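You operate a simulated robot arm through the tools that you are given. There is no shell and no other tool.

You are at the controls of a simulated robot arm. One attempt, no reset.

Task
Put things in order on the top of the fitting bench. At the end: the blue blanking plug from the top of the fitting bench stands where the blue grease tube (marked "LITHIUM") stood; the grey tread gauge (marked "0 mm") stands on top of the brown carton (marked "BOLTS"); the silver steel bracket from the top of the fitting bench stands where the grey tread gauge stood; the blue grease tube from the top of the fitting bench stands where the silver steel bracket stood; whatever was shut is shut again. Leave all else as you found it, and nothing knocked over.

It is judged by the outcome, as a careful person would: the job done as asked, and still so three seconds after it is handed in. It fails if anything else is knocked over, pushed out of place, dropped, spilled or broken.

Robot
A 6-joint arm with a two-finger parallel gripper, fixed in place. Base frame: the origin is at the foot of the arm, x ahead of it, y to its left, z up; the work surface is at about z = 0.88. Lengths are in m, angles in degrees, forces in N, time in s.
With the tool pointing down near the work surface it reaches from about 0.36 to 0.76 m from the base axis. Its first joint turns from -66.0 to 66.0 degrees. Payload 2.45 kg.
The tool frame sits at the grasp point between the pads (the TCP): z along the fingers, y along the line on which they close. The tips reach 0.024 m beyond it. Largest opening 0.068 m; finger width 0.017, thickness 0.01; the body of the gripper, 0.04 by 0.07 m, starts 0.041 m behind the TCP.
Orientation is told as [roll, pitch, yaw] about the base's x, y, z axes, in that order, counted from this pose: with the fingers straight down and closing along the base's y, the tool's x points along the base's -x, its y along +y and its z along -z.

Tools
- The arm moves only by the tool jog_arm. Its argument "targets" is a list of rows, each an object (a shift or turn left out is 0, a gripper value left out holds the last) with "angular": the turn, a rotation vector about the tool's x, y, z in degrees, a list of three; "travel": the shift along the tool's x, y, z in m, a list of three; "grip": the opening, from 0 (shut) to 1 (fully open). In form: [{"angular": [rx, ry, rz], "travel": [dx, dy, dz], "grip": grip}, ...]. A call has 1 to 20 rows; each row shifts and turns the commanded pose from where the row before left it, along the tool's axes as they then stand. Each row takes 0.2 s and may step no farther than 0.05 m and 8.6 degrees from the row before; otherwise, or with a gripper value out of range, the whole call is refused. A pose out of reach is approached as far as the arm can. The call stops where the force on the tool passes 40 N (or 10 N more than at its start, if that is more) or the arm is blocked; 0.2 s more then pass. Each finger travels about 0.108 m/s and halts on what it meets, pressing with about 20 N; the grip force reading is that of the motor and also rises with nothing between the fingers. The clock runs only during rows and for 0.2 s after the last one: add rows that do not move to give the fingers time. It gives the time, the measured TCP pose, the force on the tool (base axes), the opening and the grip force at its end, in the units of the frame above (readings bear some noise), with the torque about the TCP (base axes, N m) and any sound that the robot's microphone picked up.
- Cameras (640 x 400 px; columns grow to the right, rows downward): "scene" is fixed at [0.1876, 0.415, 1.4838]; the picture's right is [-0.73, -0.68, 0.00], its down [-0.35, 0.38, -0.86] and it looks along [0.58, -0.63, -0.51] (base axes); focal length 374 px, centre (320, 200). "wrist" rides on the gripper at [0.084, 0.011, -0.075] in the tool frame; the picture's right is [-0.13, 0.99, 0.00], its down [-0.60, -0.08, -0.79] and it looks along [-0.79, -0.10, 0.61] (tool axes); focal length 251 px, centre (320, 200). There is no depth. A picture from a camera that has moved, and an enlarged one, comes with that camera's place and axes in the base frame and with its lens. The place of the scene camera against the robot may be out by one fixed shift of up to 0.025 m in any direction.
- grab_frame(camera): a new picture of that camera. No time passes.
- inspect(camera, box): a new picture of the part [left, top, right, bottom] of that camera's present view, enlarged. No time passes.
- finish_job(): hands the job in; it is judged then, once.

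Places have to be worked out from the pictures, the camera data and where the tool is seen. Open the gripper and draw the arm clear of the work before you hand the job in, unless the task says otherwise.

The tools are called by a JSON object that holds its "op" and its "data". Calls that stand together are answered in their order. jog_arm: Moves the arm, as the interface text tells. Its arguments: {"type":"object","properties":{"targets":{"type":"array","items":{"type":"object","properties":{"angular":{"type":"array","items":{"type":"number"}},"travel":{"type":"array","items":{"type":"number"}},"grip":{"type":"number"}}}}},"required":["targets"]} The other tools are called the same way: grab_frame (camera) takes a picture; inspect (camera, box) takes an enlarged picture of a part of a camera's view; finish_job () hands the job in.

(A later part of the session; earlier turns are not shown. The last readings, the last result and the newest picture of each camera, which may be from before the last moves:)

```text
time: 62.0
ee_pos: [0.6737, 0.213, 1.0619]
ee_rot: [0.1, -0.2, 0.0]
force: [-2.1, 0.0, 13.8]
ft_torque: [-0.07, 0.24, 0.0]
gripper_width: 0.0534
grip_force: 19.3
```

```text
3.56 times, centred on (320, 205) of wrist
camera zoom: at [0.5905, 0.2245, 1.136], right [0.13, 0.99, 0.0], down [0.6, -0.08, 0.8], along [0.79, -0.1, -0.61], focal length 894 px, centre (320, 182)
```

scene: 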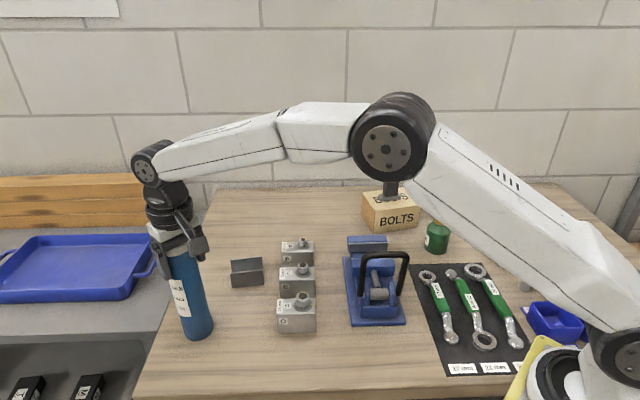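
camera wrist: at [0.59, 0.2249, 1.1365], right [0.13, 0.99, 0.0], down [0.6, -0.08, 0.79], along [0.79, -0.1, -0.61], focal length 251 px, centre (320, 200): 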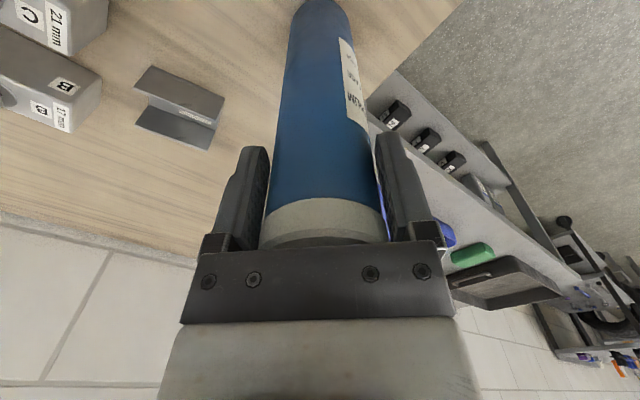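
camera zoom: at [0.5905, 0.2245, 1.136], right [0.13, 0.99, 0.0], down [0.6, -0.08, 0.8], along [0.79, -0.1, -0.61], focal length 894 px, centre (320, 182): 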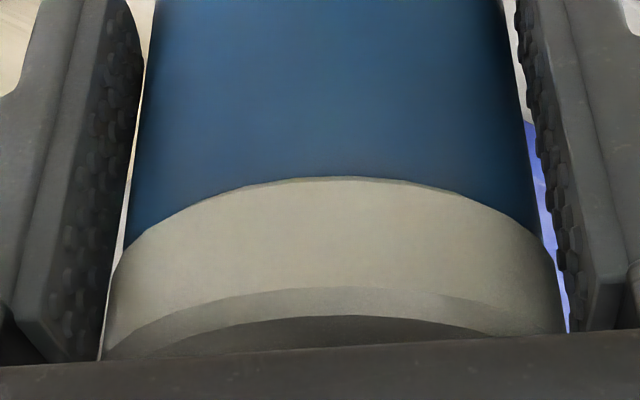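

The tube is now vertical and flat on the bench. I relieve the pressure by 1 mm, then open only ~1 mm per side to see whether it stands.

{"op": "jog_arm", "data": {"targets": [{"travel": [0, 0, -0.001]}, {}, {"grip": 0.82}, {}]}}

{"op": "inspect", "data": {"camera": "wrist", "box": [230, 150, 410, 260]}}

{"op": "inspect", "data": {"camera": "scene", "box": [130, 230, 250, 350]}}

```text
time: 63.0
ee_pos: [0.6745, 0.2123, 1.0585]
ee_rot: [0.0, 0.1, 0.0]
force: [0.0, -0.1, 0.4]
ft_torque: [-0.04, 0.01, -0.01]
gripper_width: 0.0558
grip_force: 0.0
```

```text
3.56 times, centred on (320, 205) of wrist
camera zoom: at [0.5902, 0.2239, 1.1346], right [0.13, 0.99, 0.0], down [0.6, -0.08, 0.79], along [0.79, -0.1, -0.61], focal length 894 px, centre (320, 182)
```

zoom: 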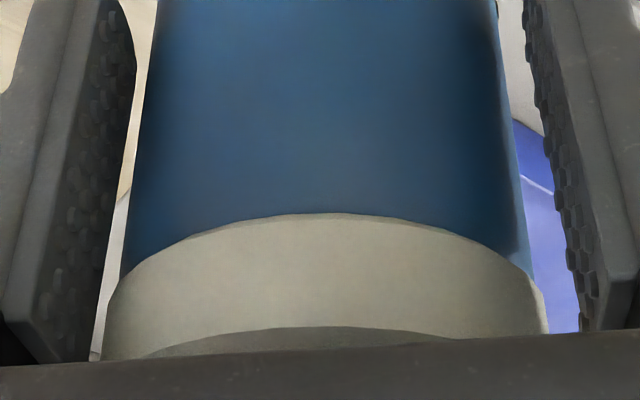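

```text
3.33 times, centred on (190, 290) of scene
camera zoom: at [0.1876, 0.415, 1.4838], right [-0.73, -0.68, 0.0], down [-0.35, 0.38, -0.86], along [0.58, -0.63, -0.51], focal length 1245 px, centre (753, -100)
```

zoom: 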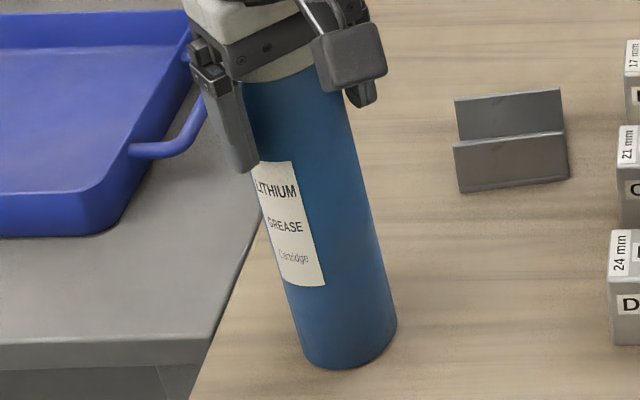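

After a 1 mm opening the tube seems to have tipped slightly forward again, and it sits ~12 mm ahead of the pads' centre. I move the gripper forward over it (raising 3 mm for palm clearance) and re-close centred.

{"op": "jog_arm", "data": {"targets": [{"travel": [-0.012, 0, -0.003]}, {"grip": 0.75}, {"grip": 0.6}, {}]}}

{"op": "inspect", "data": {"camera": "wrist", "box": [230, 150, 410, 260]}}

{"op": "inspect", "data": {"camera": "scene", "box": [130, 230, 250, 350]}}

{"op": "grab_frame", "data": {"camera": "wrist"}}

```text
time: 64.0
ee_pos: [0.6867, 0.2121, 1.0624]
ee_rot: [0.0, 0.1, 0.1]
force: [0.7, 0.4, 0.0]
ft_torque: [-0.02, -0.02, 0.0]
gripper_width: 0.0551
grip_force: 19.8
```

```text
3.56 times, centred on (320, 205) of wrist
camera zoom: at [0.6028, 0.2241, 1.1383], right [0.13, 0.99, 0.0], down [0.6, -0.08, 0.79], along [0.79, -0.1, -0.61], focal length 894 px, centre (320, 182)
```

zoom: 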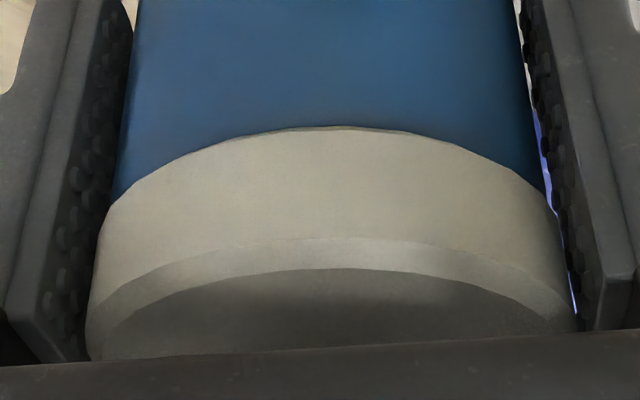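

```text
3.33 times, centred on (190, 290) of scene
camera zoom: at [0.1877, 0.415, 1.4838], right [-0.73, -0.68, 0.0], down [-0.35, 0.38, -0.86], along [0.58, -0.63, -0.51], focal length 1245 px, centre (753, -100)
```

zoom: 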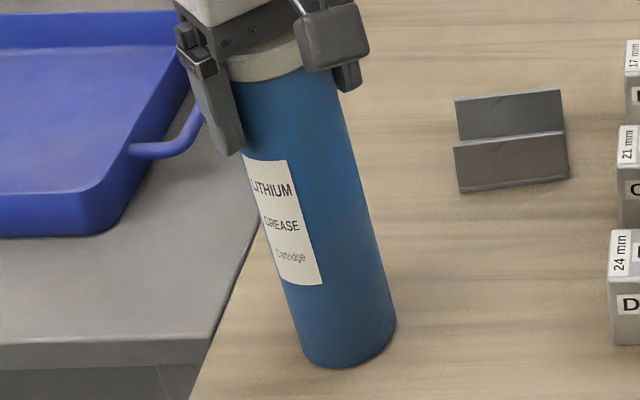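

```text
taken
camera wrist: at [0.6028, 0.2241, 1.1383], right [0.13, 0.99, 0.0], down [0.6, -0.08, 0.79], along [0.79, -0.1, -0.61], focal length 251 px, centre (320, 200)
```

wrist: 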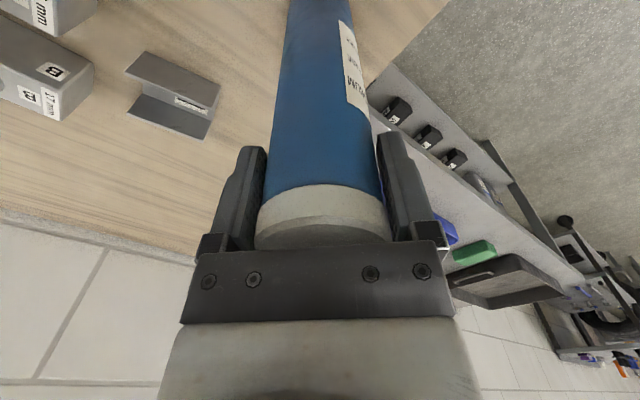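

Gripped centred again (55.1 mm) but the tube's top is ~10 mm forward of its base. I look closely at the base for how it is touching the bench.

{"op": "inspect", "data": {"camera": "scene", "box": [180, 310, 220, 345]}}

{"op": "inspect", "data": {"camera": "scene", "box": [150, 230, 230, 345]}}

```text
11.43 times, centred on (200, 328) of scene
camera zoom: at [0.1877, 0.415, 1.4838], right [-0.73, -0.68, 0.0], down [-0.35, 0.38, -0.86], along [0.58, -0.63, -0.51], focal length 4270 px, centre (1691, -1257)
```

zoom: 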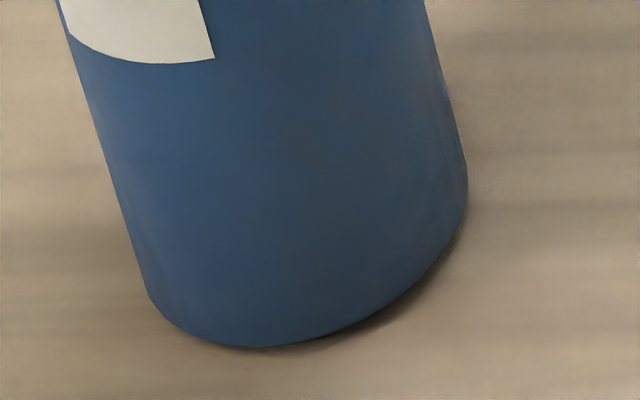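

```text
3.48 times, centred on (190, 288) of scene
camera zoom: at [0.1877, 0.415, 1.4838], right [-0.73, -0.68, 0.0], down [-0.35, 0.38, -0.86], along [0.58, -0.63, -0.51], focal length 1300 px, centre (772, -104)
```

zoom: 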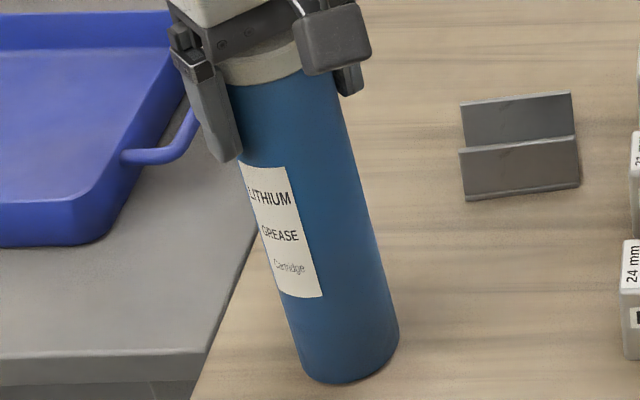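

The near-side bottom edge is lifted: the tube is tipped forward. With the grip closed and the base held by friction, I bring its top back 10 mm toward the robot to make it upright.

{"op": "jog_arm", "data": {"targets": [{"grip": 0.0}, {"travel": [0.0035, 0, 0]}, {"travel": [0.0035, 0, 0]}, {"travel": [0.003, 0, 0]}, {}]}}

{"op": "inspect", "data": {"camera": "scene", "box": [150, 230, 230, 345]}}

{"op": "inspect", "data": {"camera": "scene", "box": [180, 310, 220, 345]}}

{"op": "inspect", "data": {"camera": "wrist", "box": [230, 150, 410, 260]}}

```text
time: 65.2
ee_pos: [0.6752, 0.2121, 1.0648]
ee_rot: [0.0, -0.1, -0.1]
force: [0.6, -0.2, 0.1]
ft_torque: [-0.01, 0.05, -0.02]
gripper_width: 0.055
grip_force: 19.9
```

```text
3.48 times, centred on (190, 288) of scene
camera zoom: at [0.1877, 0.415, 1.4838], right [-0.73, -0.68, 0.0], down [-0.35, 0.38, -0.86], along [0.58, -0.63, -0.51], focal length 1300 px, centre (772, -104)
```

zoom: 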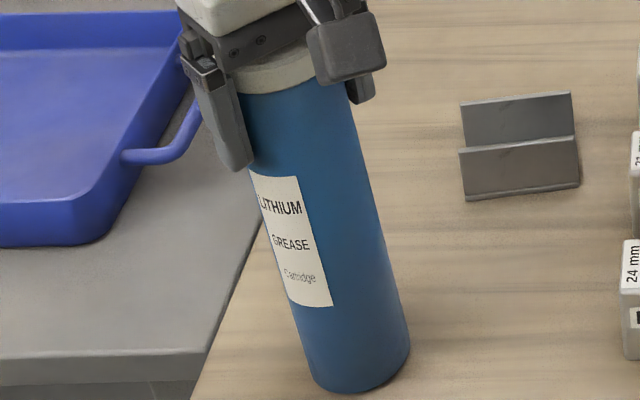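

```text
11.43 times, centred on (200, 328) of scene
camera zoom: at [0.1877, 0.415, 1.4838], right [-0.73, -0.68, 0.0], down [-0.35, 0.38, -0.86], along [0.58, -0.63, -0.51], focal length 4270 px, centre (1691, -1257)
```

zoom: 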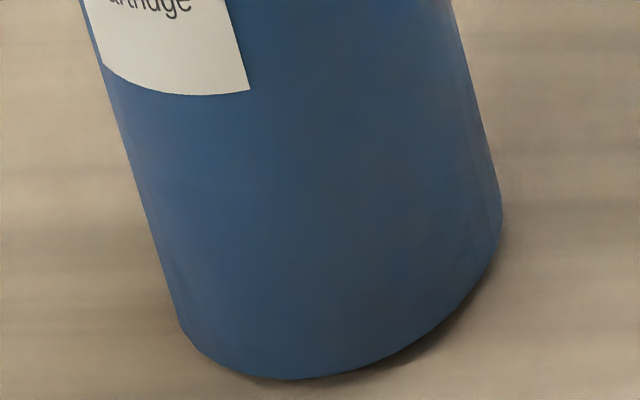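

```text
3.56 times, centred on (320, 205) of wrist
camera zoom: at [0.5922, 0.2238, 1.139], right [0.13, 0.99, 0.0], down [0.6, -0.08, 0.79], along [0.79, -0.1, -0.61], focal length 894 px, centre (320, 182)
```

zoom: 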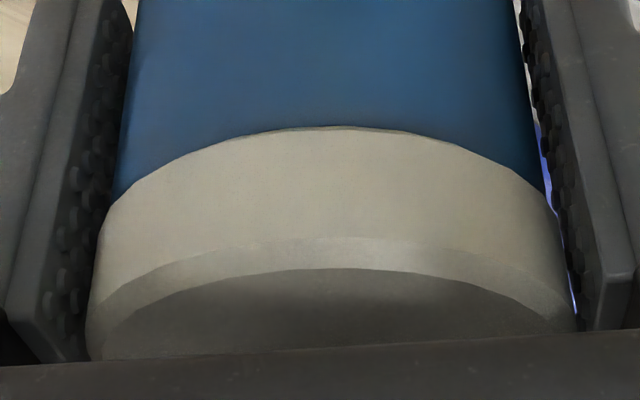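

The base slid along instead (tube keeps a ~3° forward tilt in the grip). I shift forward 6 mm to restore base position and then press down to square it up, as worked before.

{"op": "jog_arm", "data": {"targets": [{"travel": [0, 0, -0.003]}, {"travel": [-0.006, 0, 0]}, {"travel": [0, 0, 0.003]}, {"travel": [0, 0, 0.001]}, {"travel": [0, 0, 0.001]}, {}]}}

```text
time: 66.6
ee_pos: [0.6817, 0.2131, 1.0637]
ee_rot: [0.1, -0.2, 0.1]
force: [-2.3, 1.1, 8.0]
ft_torque: [0.13, 0.25, 0.03]
gripper_width: 0.055
grip_force: 19.5
```

{"op": "jog_arm", "data": {"targets": [{"travel": [0, 0, 0.001]}, {"travel": [0, 0, 0.001]}, {}]}}

{"op": "inspect", "data": {"camera": "scene", "box": [150, 230, 230, 345]}}

{"op": "inspect", "data": {"camera": "scene", "box": [180, 310, 220, 345]}}

{"op": "grab_frame", "data": {"camera": "wrist"}}

```text
time: 67.4
ee_pos: [0.6822, 0.2114, 1.062]
ee_rot: [0.1, -0.3, 0.1]
force: [-1.2, 1.9, 17.8]
ft_torque: [0.18, -0.25, 0.03]
gripper_width: 0.0553
grip_force: 20.0
```

```text
3.48 times, centred on (190, 288) of scene
camera zoom: at [0.1872, 0.4149, 1.4839], right [-0.73, -0.68, 0.0], down [-0.35, 0.38, -0.86], along [0.58, -0.63, -0.51], focal length 1300 px, centre (772, -104)
```

zoom: 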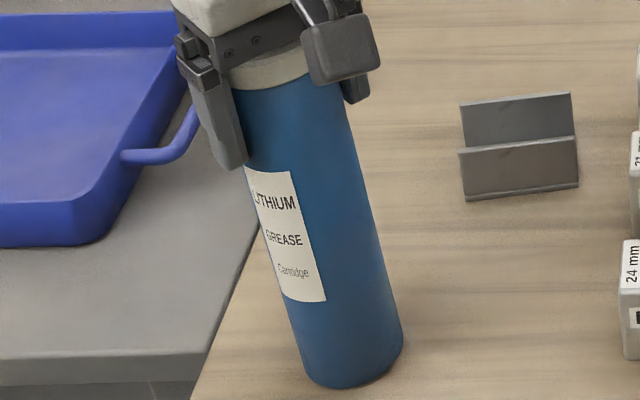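

```text
11.43 times, centred on (200, 328) of scene
camera zoom: at [0.1872, 0.4149, 1.4839], right [-0.73, -0.68, 0.0], down [-0.35, 0.38, -0.86], along [0.58, -0.63, -0.51], focal length 4270 px, centre (1691, -1257)
```

zoom: 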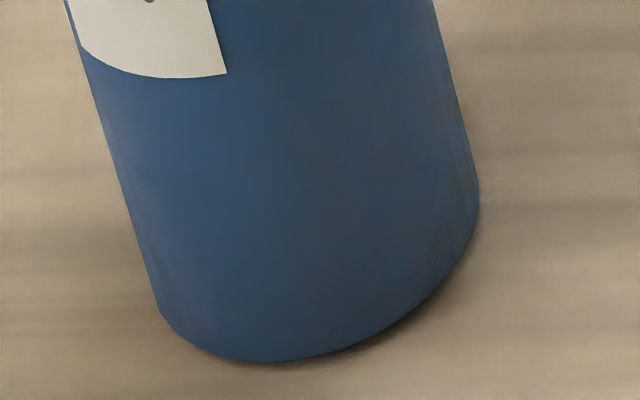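

```text
taken
camera wrist: at [0.5981, 0.2234, 1.1354], right [0.13, 0.99, 0.0], down [0.6, -0.08, 0.8], along [0.79, -0.1, -0.61], focal length 251 px, centre (320, 200)
```

wrist: 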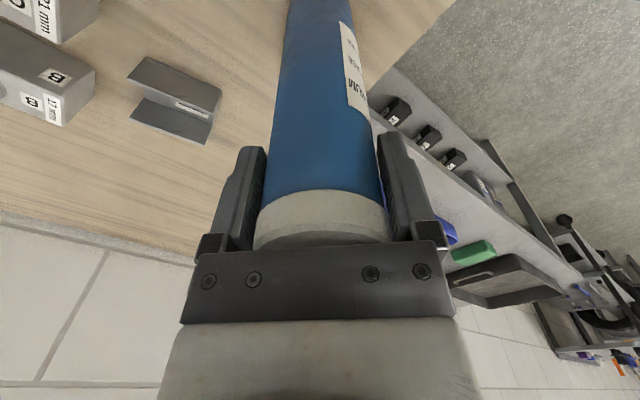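

The tube is still tipped in the grip, with front-edge contact. I relieve the pressing force to about zero first.

{"op": "jog_arm", "data": {"targets": [{"travel": [0, 0, -0.002]}, {"travel": [0, 0, -0.0015]}, {}]}}

{"op": "inspect", "data": {"camera": "wrist", "box": [200, 0, 460, 260]}}

{"op": "inspect", "data": {"camera": "wrist", "box": [230, 150, 410, 260]}}

```text
time: 68.2
ee_pos: [0.6796, 0.212, 1.0597]
ee_rot: [-0.2, 0.3, 0.0]
force: [1.0, -0.3, -1.7]
ft_torque: [-0.01, -0.23, 0.0]
gripper_width: 0.0552
grip_force: 20.7
```

```text
1.54 times, centred on (330, 130) of wrist
camera zoom: at [0.5975, 0.2233, 1.1358], right [0.13, 0.99, 0.0], down [0.61, -0.08, 0.79], along [0.78, -0.1, -0.61], focal length 387 px, centre (305, 308)
```

zoom: 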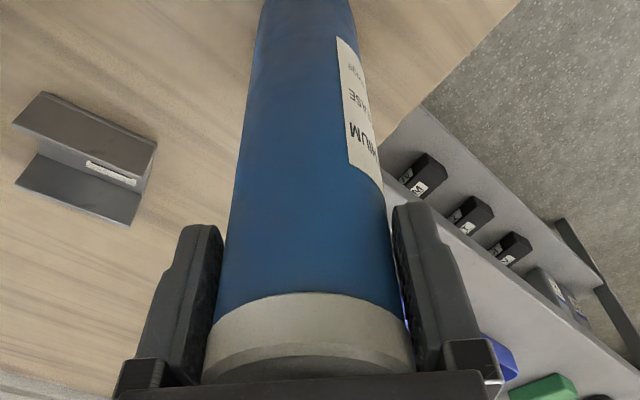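

```text
3.56 times, centred on (320, 205) of wrist
camera zoom: at [0.5975, 0.2233, 1.1358], right [0.13, 0.99, 0.0], down [0.61, -0.08, 0.79], along [0.78, -0.1, -0.61], focal length 894 px, centre (320, 182)
```

zoom: 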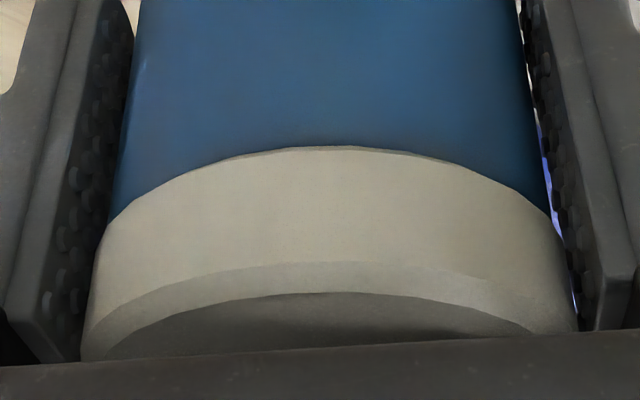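

The tube keeps a ~3° forward tilt relative to the gripper, so instead I lift it a few mm and pitch the tool −3° to bring the tube itself upright.

{"op": "jog_arm", "data": {"targets": [{"travel": [0, 0, -0.006]}, {"travel": [0, 0, -0.006]}, {"angular": [0, -1.5, 0]}, {"angular": [0, -1.5, 0]}, {}, {}]}}

{"op": "inspect", "data": {"camera": "scene", "box": [150, 230, 230, 345]}}

{"op": "inspect", "data": {"camera": "wrist", "box": [200, 0, 460, 260]}}

```text
time: 69.6
ee_pos: [0.6818, 0.2119, 1.075]
ee_rot: [0.1, -2.9, 0.0]
force: [-0.6, -0.1, -4.9]
ft_torque: [-0.02, 0.07, 0.01]
gripper_width: 0.0552
grip_force: 20.2
```

```text
3.48 times, centred on (190, 288) of scene
camera zoom: at [0.1877, 0.415, 1.4838], right [-0.73, -0.68, 0.0], down [-0.35, 0.38, -0.86], along [0.58, -0.63, -0.51], focal length 1300 px, centre (772, -104)
```

zoom: 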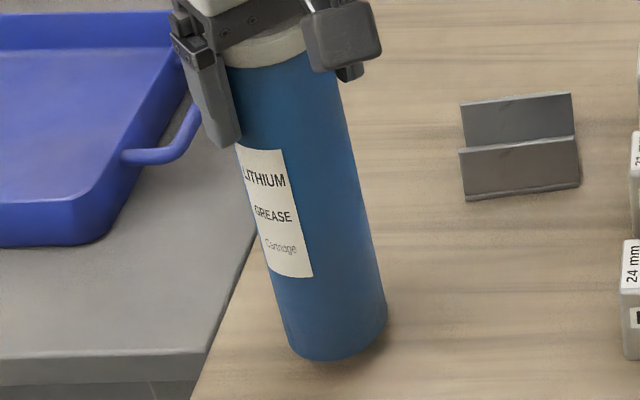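

```text
1.54 times, centred on (330, 130) of wrist
camera zoom: at [0.595, 0.2239, 1.1446], right [0.13, 0.99, 0.01], down [0.56, -0.08, 0.82], along [0.82, -0.1, -0.57], focal length 387 px, centre (305, 308)
```

zoom: 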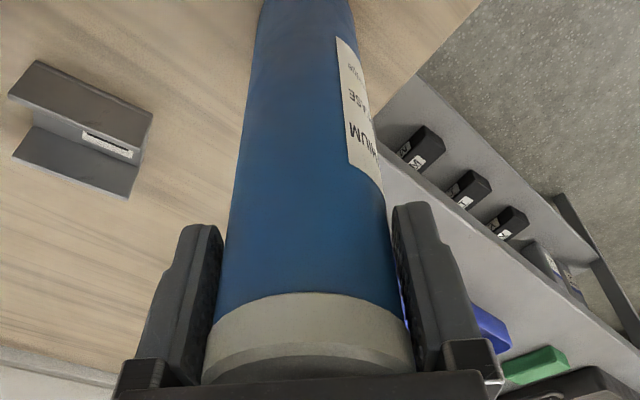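

The tube is now vertical per the scene edges; base is ~8 mm too far in +x. I shift back 7 mm and lower toward contact.

{"op": "jog_arm", "data": {"targets": [{"travel": [0.007, 0, 0]}, {"travel": [0, 0, 0.004]}, {"travel": [0, 0, 0.003]}, {"travel": [0, 0, 0.001]}, {}]}}

```text
time: 70.8
ee_pos: [0.6762, 0.2127, 1.0661]
ee_rot: [-0.1, -3.0, 0.0]
force: [0.1, 0.4, -4.7]
ft_torque: [-0.01, 0.06, -0.02]
gripper_width: 0.055
grip_force: 19.8
```

{"op": "jog_arm", "data": {"targets": [{"travel": [0, 0, 0.001]}, {"travel": [0, 0, 0.001]}, {"travel": [0, 0, 0.001]}, {}]}}

```text
time: 71.8
ee_pos: [0.6746, 0.2116, 1.0633]
ee_rot: [0.0, -3.0, 0.1]
force: [-0.5, -0.3, -4.8]
ft_torque: [-0.02, -0.02, -0.04]
gripper_width: 0.0551
grip_force: 20.4
```

{"op": "jog_arm", "data": {"targets": [{"travel": [0, 0, 0.001]}, {"travel": [0, 0, 0.001]}, {}]}}

```text
time: 72.6
ee_pos: [0.6749, 0.2126, 1.0613]
ee_rot: [0.0, -3.0, 0.0]
force: [-1.3, 0.9, -4.8]
ft_torque: [-0.03, 0.04, 0.03]
gripper_width: 0.0551
grip_force: 19.9
```

{"op": "jog_arm", "data": {"targets": [{"travel": [0, 0, 0.001]}, {"travel": [0, 0, 0.0005]}, {}]}}

{"op": "inspect", "data": {"camera": "scene", "box": [150, 230, 230, 345]}}

{"op": "inspect", "data": {"camera": "wrist", "box": [200, 0, 460, 260]}}

```text
time: 73.4
ee_pos: [0.6763, 0.2134, 1.0617]
ee_rot: [0.0, -3.1, 0.0]
force: [-0.1, 0.2, -2.0]
ft_torque: [-0.09, 0.11, 0.04]
gripper_width: 0.0554
grip_force: 19.9
```

```text
3.48 times, centred on (190, 288) of scene
camera zoom: at [0.1877, 0.415, 1.4838], right [-0.73, -0.68, 0.0], down [-0.35, 0.38, -0.86], along [0.58, -0.63, -0.51], focal length 1300 px, centre (772, -104)
```

zoom: 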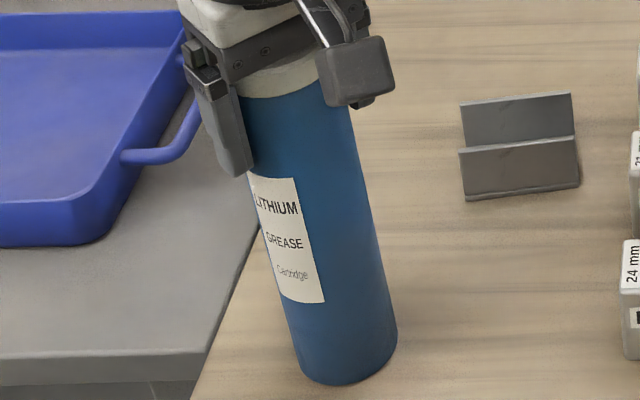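

```text
1.54 times, centred on (330, 130) of wrist
camera zoom: at [0.5882, 0.2243, 1.131], right [0.13, 0.99, 0.01], down [0.56, -0.08, 0.82], along [0.82, -0.1, -0.57], focal length 387 px, centre (305, 308)
```

zoom: 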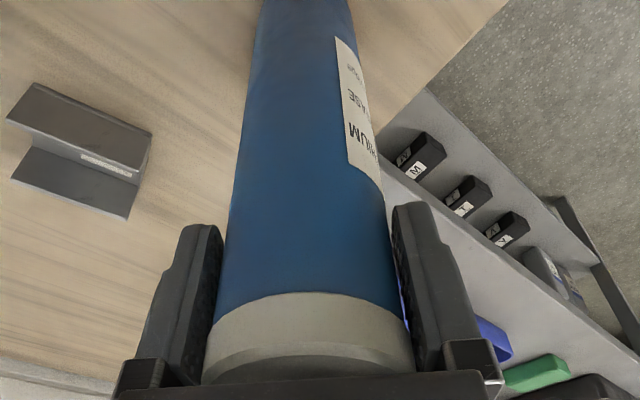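

Tube looks vertical and the bench carries about 3 N. I lower 0.5 mm more so that it carries the weight, then open ~1 mm per side and look.

{"op": "jog_arm", "data": {"targets": [{"travel": [0, 0, 0.0005]}, {}, {"grip": 0.84}]}}

{"op": "inspect", "data": {"camera": "scene", "box": [150, 230, 230, 345]}}

{"op": "inspect", "data": {"camera": "wrist", "box": [200, 0, 460, 260]}}

{"op": "inspect", "data": {"camera": "wrist", "box": [230, 150, 410, 260]}}

```text
time: 74.2
ee_pos: [0.6758, 0.2133, 1.0606]
ee_rot: [0.0, -3.0, 0.0]
force: [-0.1, 0.0, 0.1]
ft_torque: [-0.01, 0.02, -0.01]
gripper_width: 0.0571
grip_force: 0.1
```

```text
3.48 times, centred on (190, 288) of scene
camera zoom: at [0.1876, 0.415, 1.4838], right [-0.73, -0.68, 0.0], down [-0.35, 0.38, -0.86], along [0.58, -0.63, -0.51], focal length 1300 px, centre (772, -104)
```

zoom: 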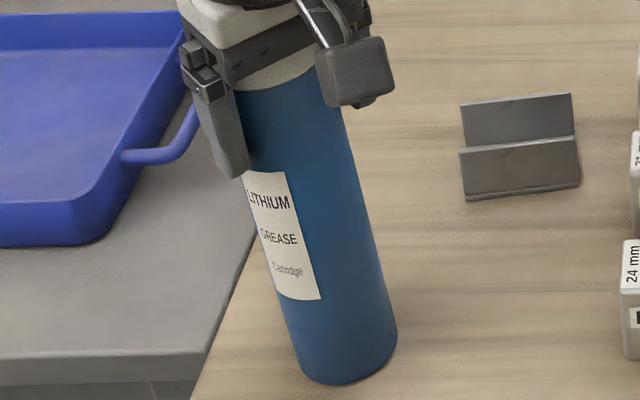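

```text
1.54 times, centred on (330, 130) of wrist
camera zoom: at [0.5883, 0.2245, 1.1307], right [0.13, 0.99, 0.01], down [0.56, -0.08, 0.82], along [0.82, -0.1, -0.57], focal length 387 px, centre (305, 308)
```

zoom: 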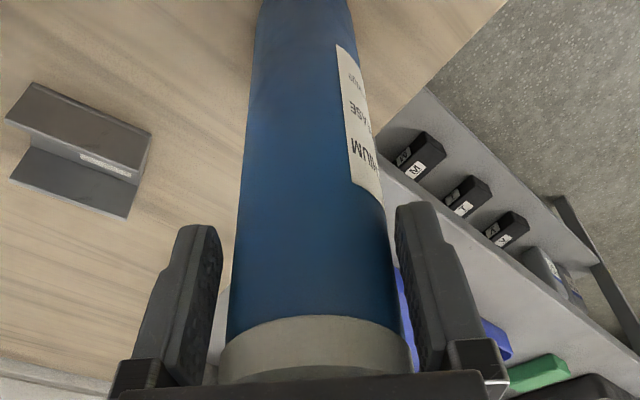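

```text
3.56 times, centred on (320, 205) of wrist
camera zoom: at [0.5883, 0.2245, 1.1307], right [0.13, 0.99, 0.01], down [0.56, -0.08, 0.82], along [0.82, -0.1, -0.57], focal length 894 px, centre (320, 182)
```

zoom: 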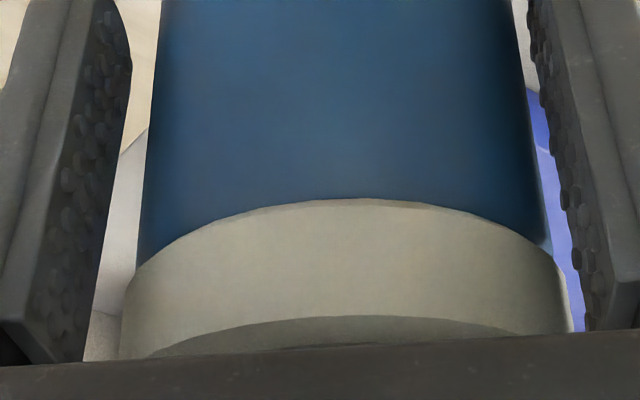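

On release the tube's top tips ~8 mm forward by itself, so it doesn't rest flat here. I re-grip it centred, lift it clear and inspect the bench spot underneath.

{"op": "jog_arm", "data": {"targets": [{"travel": [-0.009, 0, -0.002]}, {"grip": 0.7}, {"grip": 0.0}, {"grip": 0.0}, {"travel": [0, 0, -0.01]}, {"travel": [0, 0, -0.02]}, {"travel": [0, 0, -0.03]}, {"travel": [0, 0, -0.03]}, {}]}}

{"op": "inspect", "data": {"camera": "scene", "box": [150, 250, 270, 350]}}

{"op": "grab_frame", "data": {"camera": "scene"}}

{"op": "grab_frame", "data": {"camera": "wrist"}}

```text
time: 76.2
ee_pos: [0.6796, 0.2121, 1.1522]
ee_rot: [0.0, -3.0, 0.0]
force: [0.5, 0.6, -4.8]
ft_torque: [-0.01, 0.0, 0.02]
gripper_width: 0.0544
grip_force: 19.8
```

```text
4.00 times, centred on (210, 300) of scene
camera zoom: at [0.1877, 0.415, 1.4838], right [-0.73, -0.68, 0.0], down [-0.35, 0.38, -0.86], along [0.58, -0.63, -0.51], focal length 1494 px, centre (760, -200)
```

zoom: 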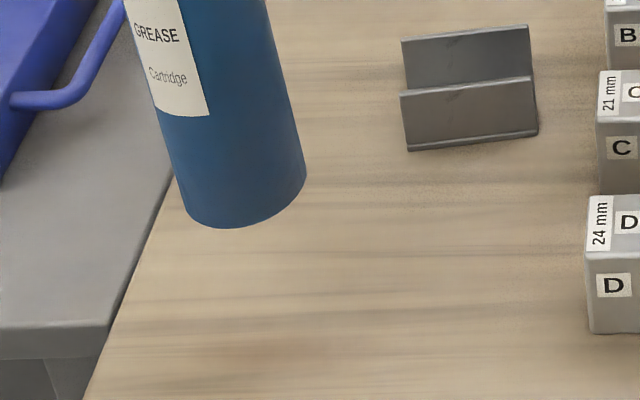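

```text
taken
```

scene: 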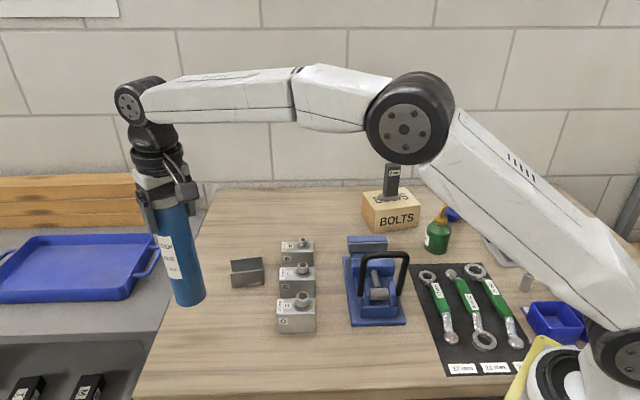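

```text
taken
camera wrist: at [0.5923, 0.2234, 1.2229], right [0.13, 0.99, 0.01], down [0.56, -0.08, 0.82], along [0.82, -0.1, -0.57], focal length 251 px, centre (320, 200)
```

wrist: 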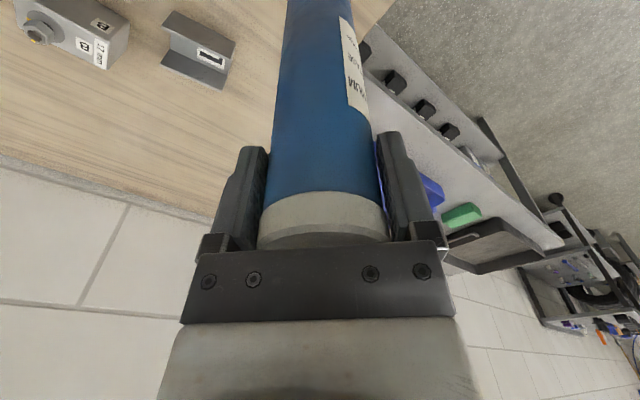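

The bench spot is plain wood, nothing there. I measure the tube's current hang angle precisely with a zoom over its full length.

{"op": "inspect", "data": {"camera": "scene", "box": [135, 185, 225, 310]}}

{"op": "inspect", "data": {"camera": "wrist", "box": [220, 0, 420, 125]}}

{"op": "inspect", "data": {"camera": "wrist", "box": [220, 135, 420, 260]}}

```text
3.20 times, centred on (180, 248) of scene
camera zoom: at [0.1877, 0.415, 1.4838], right [-0.73, -0.68, 0.0], down [-0.35, 0.38, -0.86], along [0.58, -0.63, -0.51], focal length 1196 px, centre (768, 48)
```

zoom: 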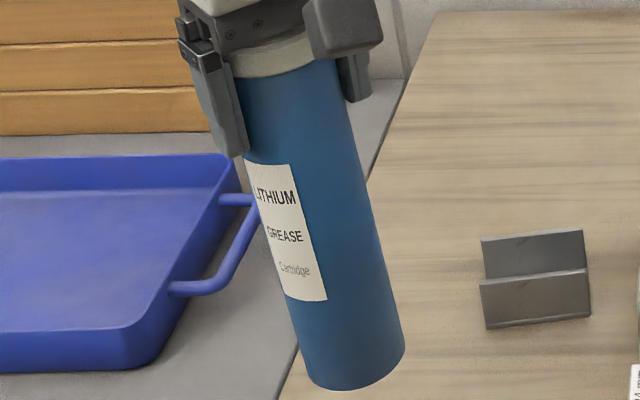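

```text
3.20 times, centred on (320, 62) of wrist
camera zoom: at [0.5923, 0.2234, 1.2229], right [0.13, 0.99, 0.01], down [0.56, -0.08, 0.82], along [0.82, -0.1, -0.57], focal length 805 px, centre (320, 640)
```

zoom: 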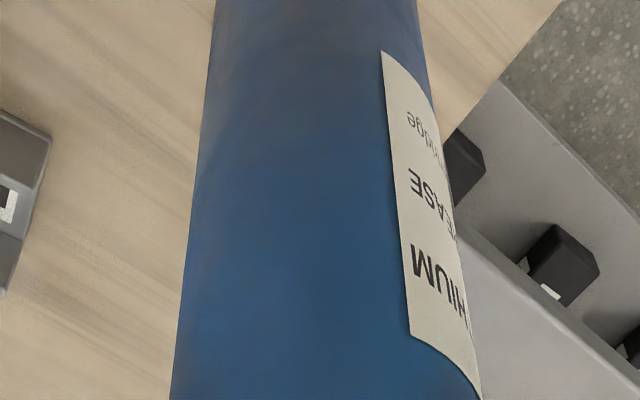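

```text
3.20 times, centred on (320, 198) of wrist
camera zoom: at [0.5923, 0.2234, 1.2229], right [0.13, 0.99, 0.01], down [0.56, -0.08, 0.82], along [0.82, -0.1, -0.57], focal length 805 px, centre (320, 208)
```

zoom: 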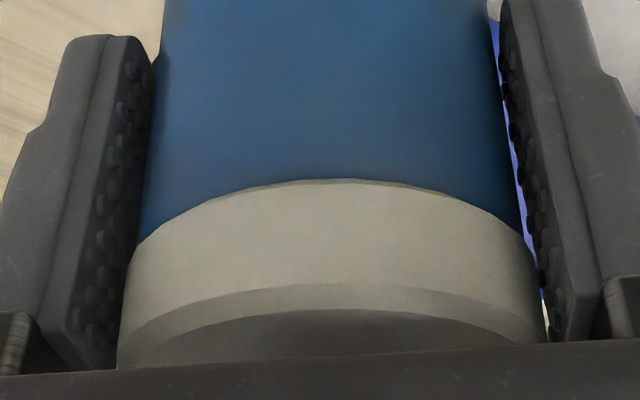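

The tube hangs within ~2° of vertical. I lower it again close to the bench, shifted 5 mm back, and will sample the release step by step.

{"op": "jog_arm", "data": {"targets": [{"travel": [0.005, 0, 0.03]}, {"travel": [0, 0, 0.03]}, {"travel": [0, 0, 0.02]}, {"travel": [0, 0, 0.006]}, {}, {}]}}

{"op": "inspect", "data": {"camera": "scene", "box": [150, 230, 230, 345]}}

```text
time: 77.6
ee_pos: [0.6809, 0.2122, 1.0668]
ee_rot: [0.0, -3.0, 0.0]
force: [0.8, 0.4, -4.7]
ft_torque: [0.01, 0.02, 0.02]
gripper_width: 0.0541
grip_force: 19.8
```

```text
3.48 times, centred on (190, 288) of scene
camera zoom: at [0.1877, 0.415, 1.4838], right [-0.73, -0.68, 0.0], down [-0.35, 0.38, -0.86], along [0.58, -0.63, -0.51], focal length 1300 px, centre (772, -104)
```

zoom: 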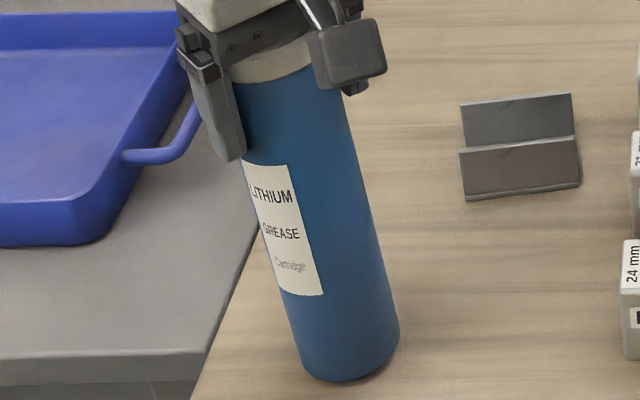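

{"op": "jog_arm", "data": {"targets": [{"travel": [0, 0, 0.002]}, {"travel": [0, 0, 0.001]}, {"travel": [0, 0, 0.001]}, {}]}}

```text
time: 78.6
ee_pos: [0.681, 0.2118, 1.0634]
ee_rot: [-0.1, -3.0, 0.1]
force: [-0.8, 0.2, -0.6]
ft_torque: [0.13, 0.15, 0.01]
gripper_width: 0.0544
grip_force: 20.5
```

Bench now carries ~4 N. I open ~1 mm per side and immediately look.

{"op": "jog_arm", "data": {"targets": [{"travel": [0, 0, 0.0003]}, {"grip": 0.84}]}}

{"op": "inspect", "data": {"camera": "scene", "box": [150, 230, 230, 345]}}

{"op": "inspect", "data": {"camera": "wrist", "box": [220, 135, 420, 260]}}

```text
time: 79.2
ee_pos: [0.6791, 0.2125, 1.0633]
ee_rot: [0.0, -3.0, 0.0]
force: [-0.9, 0.6, 0.1]
ft_torque: [0.01, -0.01, 0.0]
gripper_width: 0.057
grip_force: 0.2
```

```text
3.48 times, centred on (190, 288) of scene
camera zoom: at [0.1876, 0.415, 1.4838], right [-0.73, -0.68, 0.0], down [-0.35, 0.38, -0.86], along [0.58, -0.63, -0.51], focal length 1300 px, centre (772, -104)
```

zoom: 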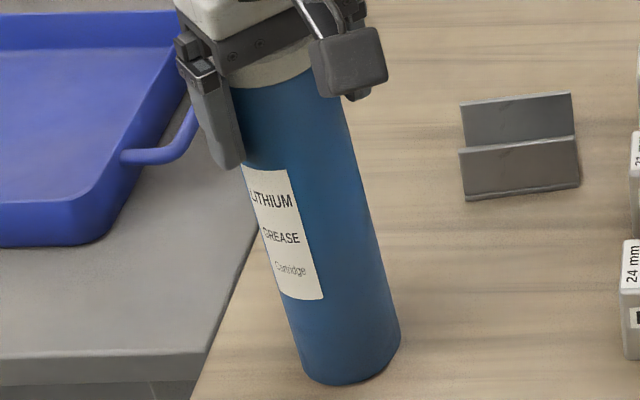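

```text
3.20 times, centred on (320, 198) of wrist
camera zoom: at [0.5927, 0.2242, 1.1329], right [0.13, 0.99, 0.01], down [0.56, -0.08, 0.82], along [0.82, -0.1, -0.57], focal length 805 px, centre (320, 208)
```

zoom: 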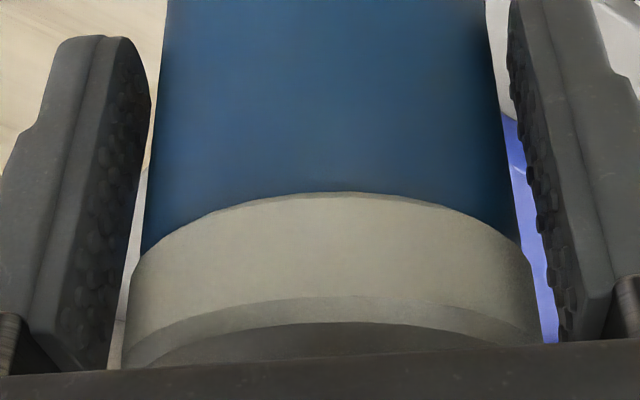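

This time the tube barely moved and shows gaps on both sides. I wait 0.4 s and look again.

{"op": "jog_arm", "data": {"targets": [{}]}}

{"op": "inspect", "data": {"camera": "scene", "box": [150, 230, 230, 345]}}

{"op": "inspect", "data": {"camera": "wrist", "box": [220, 135, 420, 260]}}

```text
time: 79.6
ee_pos: [0.6793, 0.2116, 1.0626]
ee_rot: [0.1, -3.0, 0.0]
force: [-0.4, 0.7, 0.3]
ft_torque: [0.01, 0.0, -0.03]
gripper_width: 0.0569
grip_force: 0.0
```

```text
3.48 times, centred on (190, 288) of scene
camera zoom: at [0.1876, 0.415, 1.4838], right [-0.73, -0.68, 0.0], down [-0.35, 0.38, -0.86], along [0.58, -0.63, -0.51], focal length 1300 px, centre (772, -104)
```

zoom: 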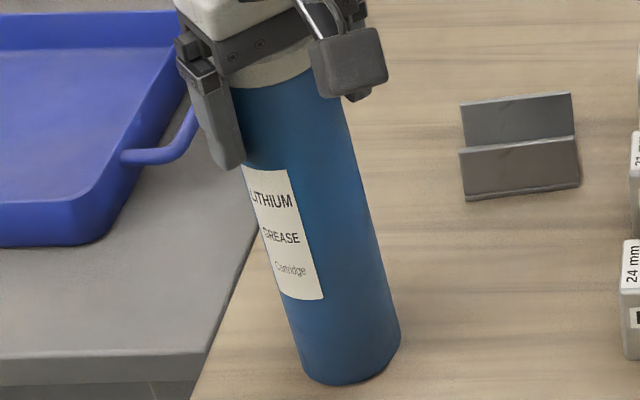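

```text
3.20 times, centred on (320, 198) of wrist
camera zoom: at [0.5926, 0.2242, 1.1328], right [0.13, 0.99, 0.01], down [0.56, -0.08, 0.82], along [0.82, -0.1, -0.57], focal length 805 px, centre (320, 208)
```

zoom: 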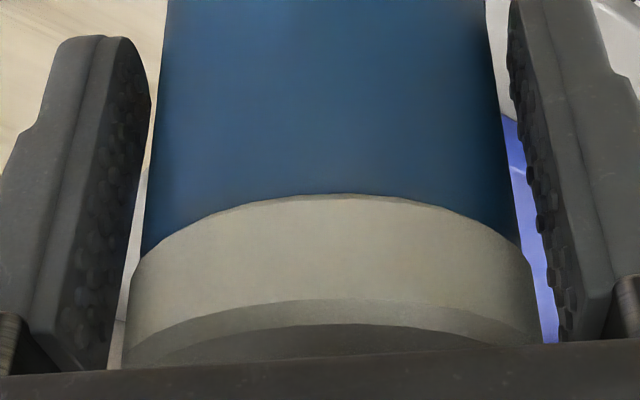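

Nothing changed over 0.4 s: the tube stands by itself with gaps on both sides. I open further in steps.

{"op": "jog_arm", "data": {"targets": [{"grip": 0.88}, {"grip": 0.92}, {}]}}

{"op": "inspect", "data": {"camera": "scene", "box": [150, 230, 230, 345]}}

{"op": "inspect", "data": {"camera": "wrist", "box": [220, 135, 420, 260]}}

```text
time: 80.4
ee_pos: [0.6791, 0.2126, 1.0637]
ee_rot: [0.1, -2.9, -0.1]
force: [0.4, -0.6, -0.8]
ft_torque: [-0.01, 0.01, -0.02]
gripper_width: 0.0625
grip_force: 0.1
```

```text
3.48 times, centred on (190, 288) of scene
camera zoom: at [0.1876, 0.415, 1.4838], right [-0.73, -0.68, 0.0], down [-0.35, 0.38, -0.86], along [0.58, -0.63, -0.51], focal length 1300 px, centre (772, -104)
```

zoom: 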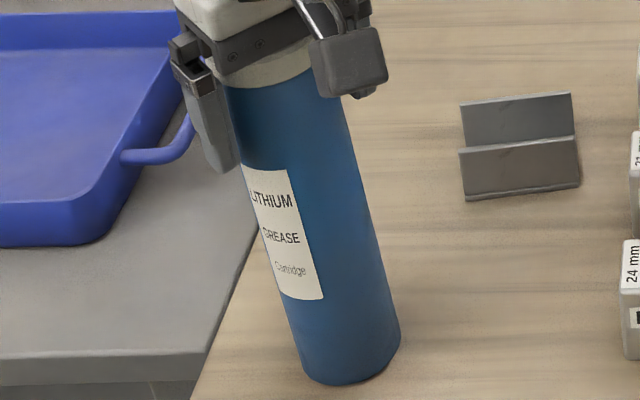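

```text
3.20 times, centred on (320, 198) of wrist
camera zoom: at [0.5927, 0.2242, 1.1328], right [0.13, 0.99, 0.01], down [0.56, -0.08, 0.82], along [0.82, -0.1, -0.57], focal length 805 px, centre (320, 208)
```

zoom: 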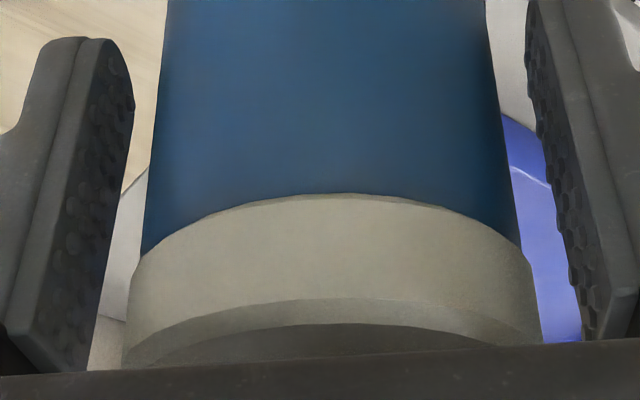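

The tube stands still with clear gaps on both sides. I open fully and rise in small steps, then check.

{"op": "jog_arm", "data": {"targets": [{"grip": 1.0}, {}, {"travel": [0, 0, -0.008]}, {"travel": [0, 0, -0.012]}, {}]}}

{"op": "inspect", "data": {"camera": "wrist", "box": [200, 60, 440, 260]}}

{"op": "inspect", "data": {"camera": "scene", "box": [135, 200, 235, 345]}}

```text
time: 81.6
ee_pos: [0.6796, 0.2124, 1.0816]
ee_rot: [0.0, -3.0, -0.1]
force: [0.1, -0.1, 0.8]
ft_torque: [-0.01, 0.01, 0.01]
gripper_width: 0.0682
grip_force: 0.1
```

```text
2.00 times, centred on (320, 160) of wrist
camera zoom: at [0.5919, 0.2234, 1.1527], right [0.13, 0.99, 0.01], down [0.56, -0.08, 0.82], along [0.82, -0.1, -0.57], focal length 503 px, centre (320, 280)
```

zoom: 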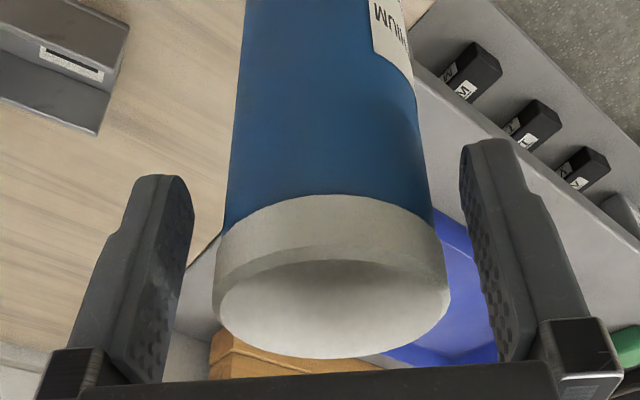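

```text
2.76 times, centred on (185, 272) of scene
camera zoom: at [0.1876, 0.415, 1.4838], right [-0.73, -0.68, 0.0], down [-0.35, 0.38, -0.86], along [0.58, -0.63, -0.51], focal length 1031 px, centre (692, 0)
```

zoom: 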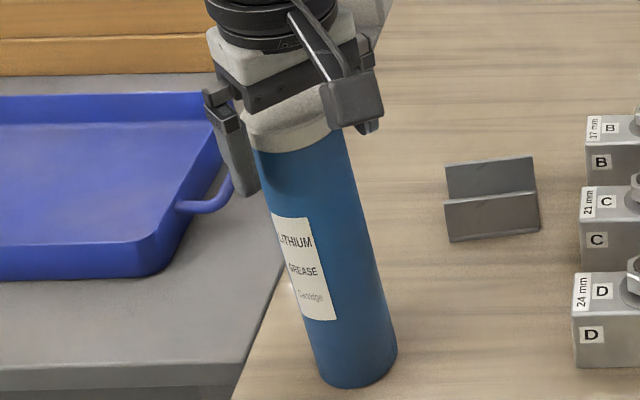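

Still standing with good gaps. I rise another 7 cm to be fully clear.

{"op": "jog_arm", "data": {"targets": [{"travel": [0, 0, -0.015]}, {"travel": [0, 0, -0.025]}, {"travel": [0, 0, -0.03]}, {}]}}

{"op": "grab_frame", "data": {"camera": "wrist"}}

{"op": "grab_frame", "data": {"camera": "scene"}}

{"op": "inspect", "data": {"camera": "scene", "box": [135, 220, 235, 345]}}

```text
time: 82.6
ee_pos: [0.6767, 0.2154, 1.1532]
ee_rot: [0.0, -3.0, -0.1]
force: [0.7, 0.1, -0.2]
ft_torque: [0.0, -0.03, 0.03]
gripper_width: 0.068
grip_force: 0.1
```

```text
taken
camera wrist: at [0.5886, 0.2256, 1.2237], right [0.13, 0.99, 0.01], down [0.56, -0.08, 0.82], along [0.82, -0.1, -0.57], focal length 251 px, centre (320, 200)
```

wrist: 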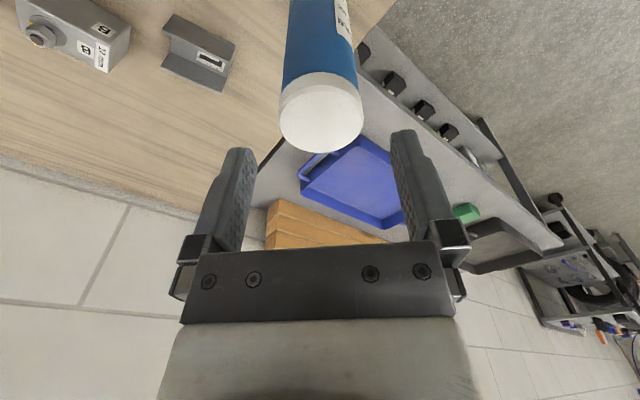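

```text
taken
```

scene: 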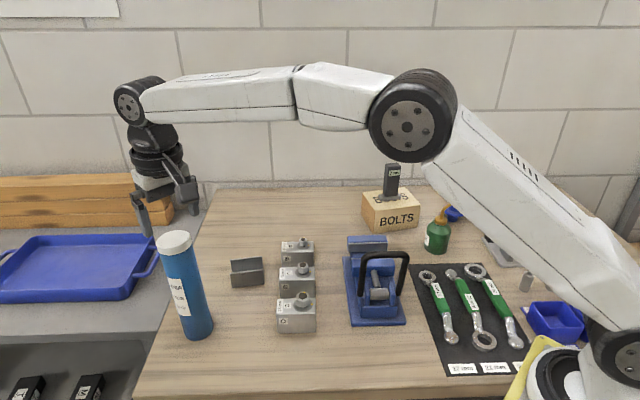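

```text
3.20 times, centred on (185, 282) of scene
camera zoom: at [0.1876, 0.415, 1.4838], right [-0.73, -0.68, 0.0], down [-0.35, 0.38, -0.86], along [0.58, -0.63, -0.51], focal length 1196 px, centre (752, -64)
```

zoom: 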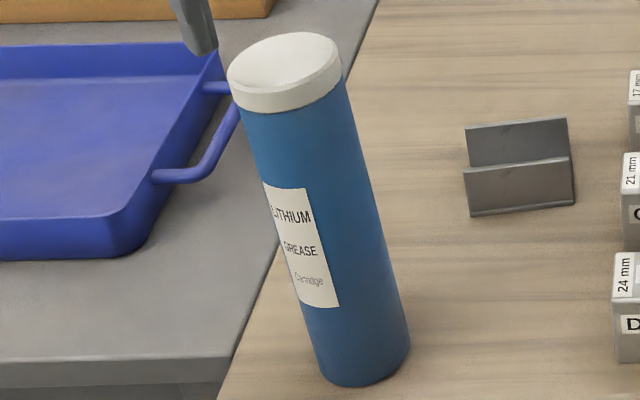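

The tube stands at the bracket's old place. I undo the 3° pitch and travel (inside, high) toward the plug.

{"op": "jog_arm", "data": {"targets": [{"angular": [0, 3, 0]}, {"travel": [0.0475, -0.0125, 0]}, {"travel": [0.0475, -0.0125, 0]}, {"travel": [0.0475, -0.0125, 0]}, {"travel": [0.0475, -0.0125, 0]}, {"travel": [0.004, -0.047, 0]}, {"travel": [0.004, -0.047, 0]}, {"travel": [0.004, -0.047, 0]}, {"travel": [0.004, -0.047, 0]}, {"travel": [0.004, -0.047, 0]}, {"travel": [0.004, -0.047, 0]}, {"travel": [0.004, -0.047, 0]}, {"travel": [0.004, -0.047, 0]}, {"travel": [0.004, -0.047, 0]}, {"travel": [0.004, -0.047, 0]}, {"travel": [0.004, -0.047, 0]}, {"travel": [0.004, -0.047, 0]}, {}]}}

{"op": "grab_frame", "data": {"camera": "wrist"}}

{"op": "grab_frame", "data": {"camera": "scene"}}

{"op": "inspect", "data": {"camera": "scene", "box": [135, 220, 235, 345]}}

```text
time: 86.4
ee_pos: [0.4366, -0.3973, 1.1514]
ee_rot: [0.0, -0.1, 0.1]
force: [-0.4, -0.8, -0.2]
ft_torque: [-0.02, -0.01, 0.0]
gripper_width: 0.0679
grip_force: 0.1
```

```text
taken
camera wrist: at [0.3522, -0.3861, 1.2261], right [0.13, 0.99, 0.0], down [0.6, -0.08, 0.79], along [0.79, -0.1, -0.61], focal length 251 px, centre (320, 200)
```

wrist: 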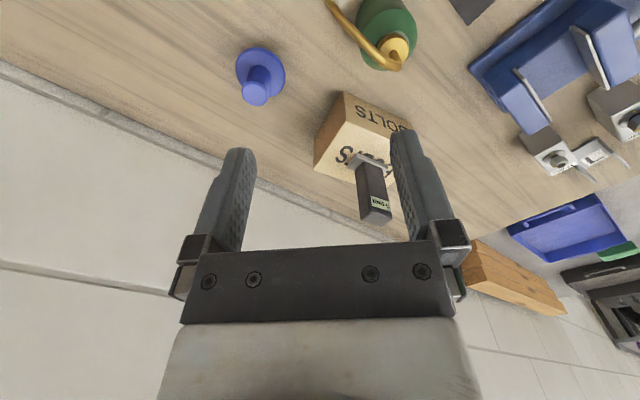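

```text
taken
```

scene: 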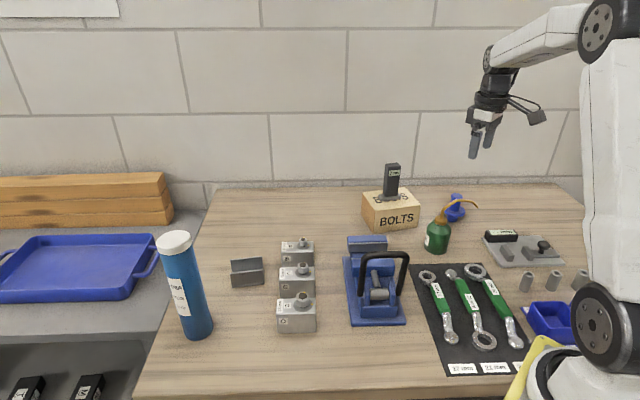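

```text
3.20 times, centred on (185, 282) of scene
camera zoom: at [0.1876, 0.415, 1.4838], right [-0.73, -0.68, 0.0], down [-0.35, 0.38, -0.86], along [0.58, -0.63, -0.51], focal length 1196 px, centre (752, -64)
```

zoom: 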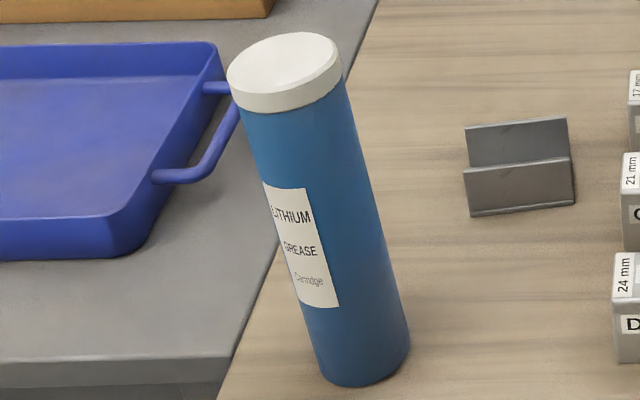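

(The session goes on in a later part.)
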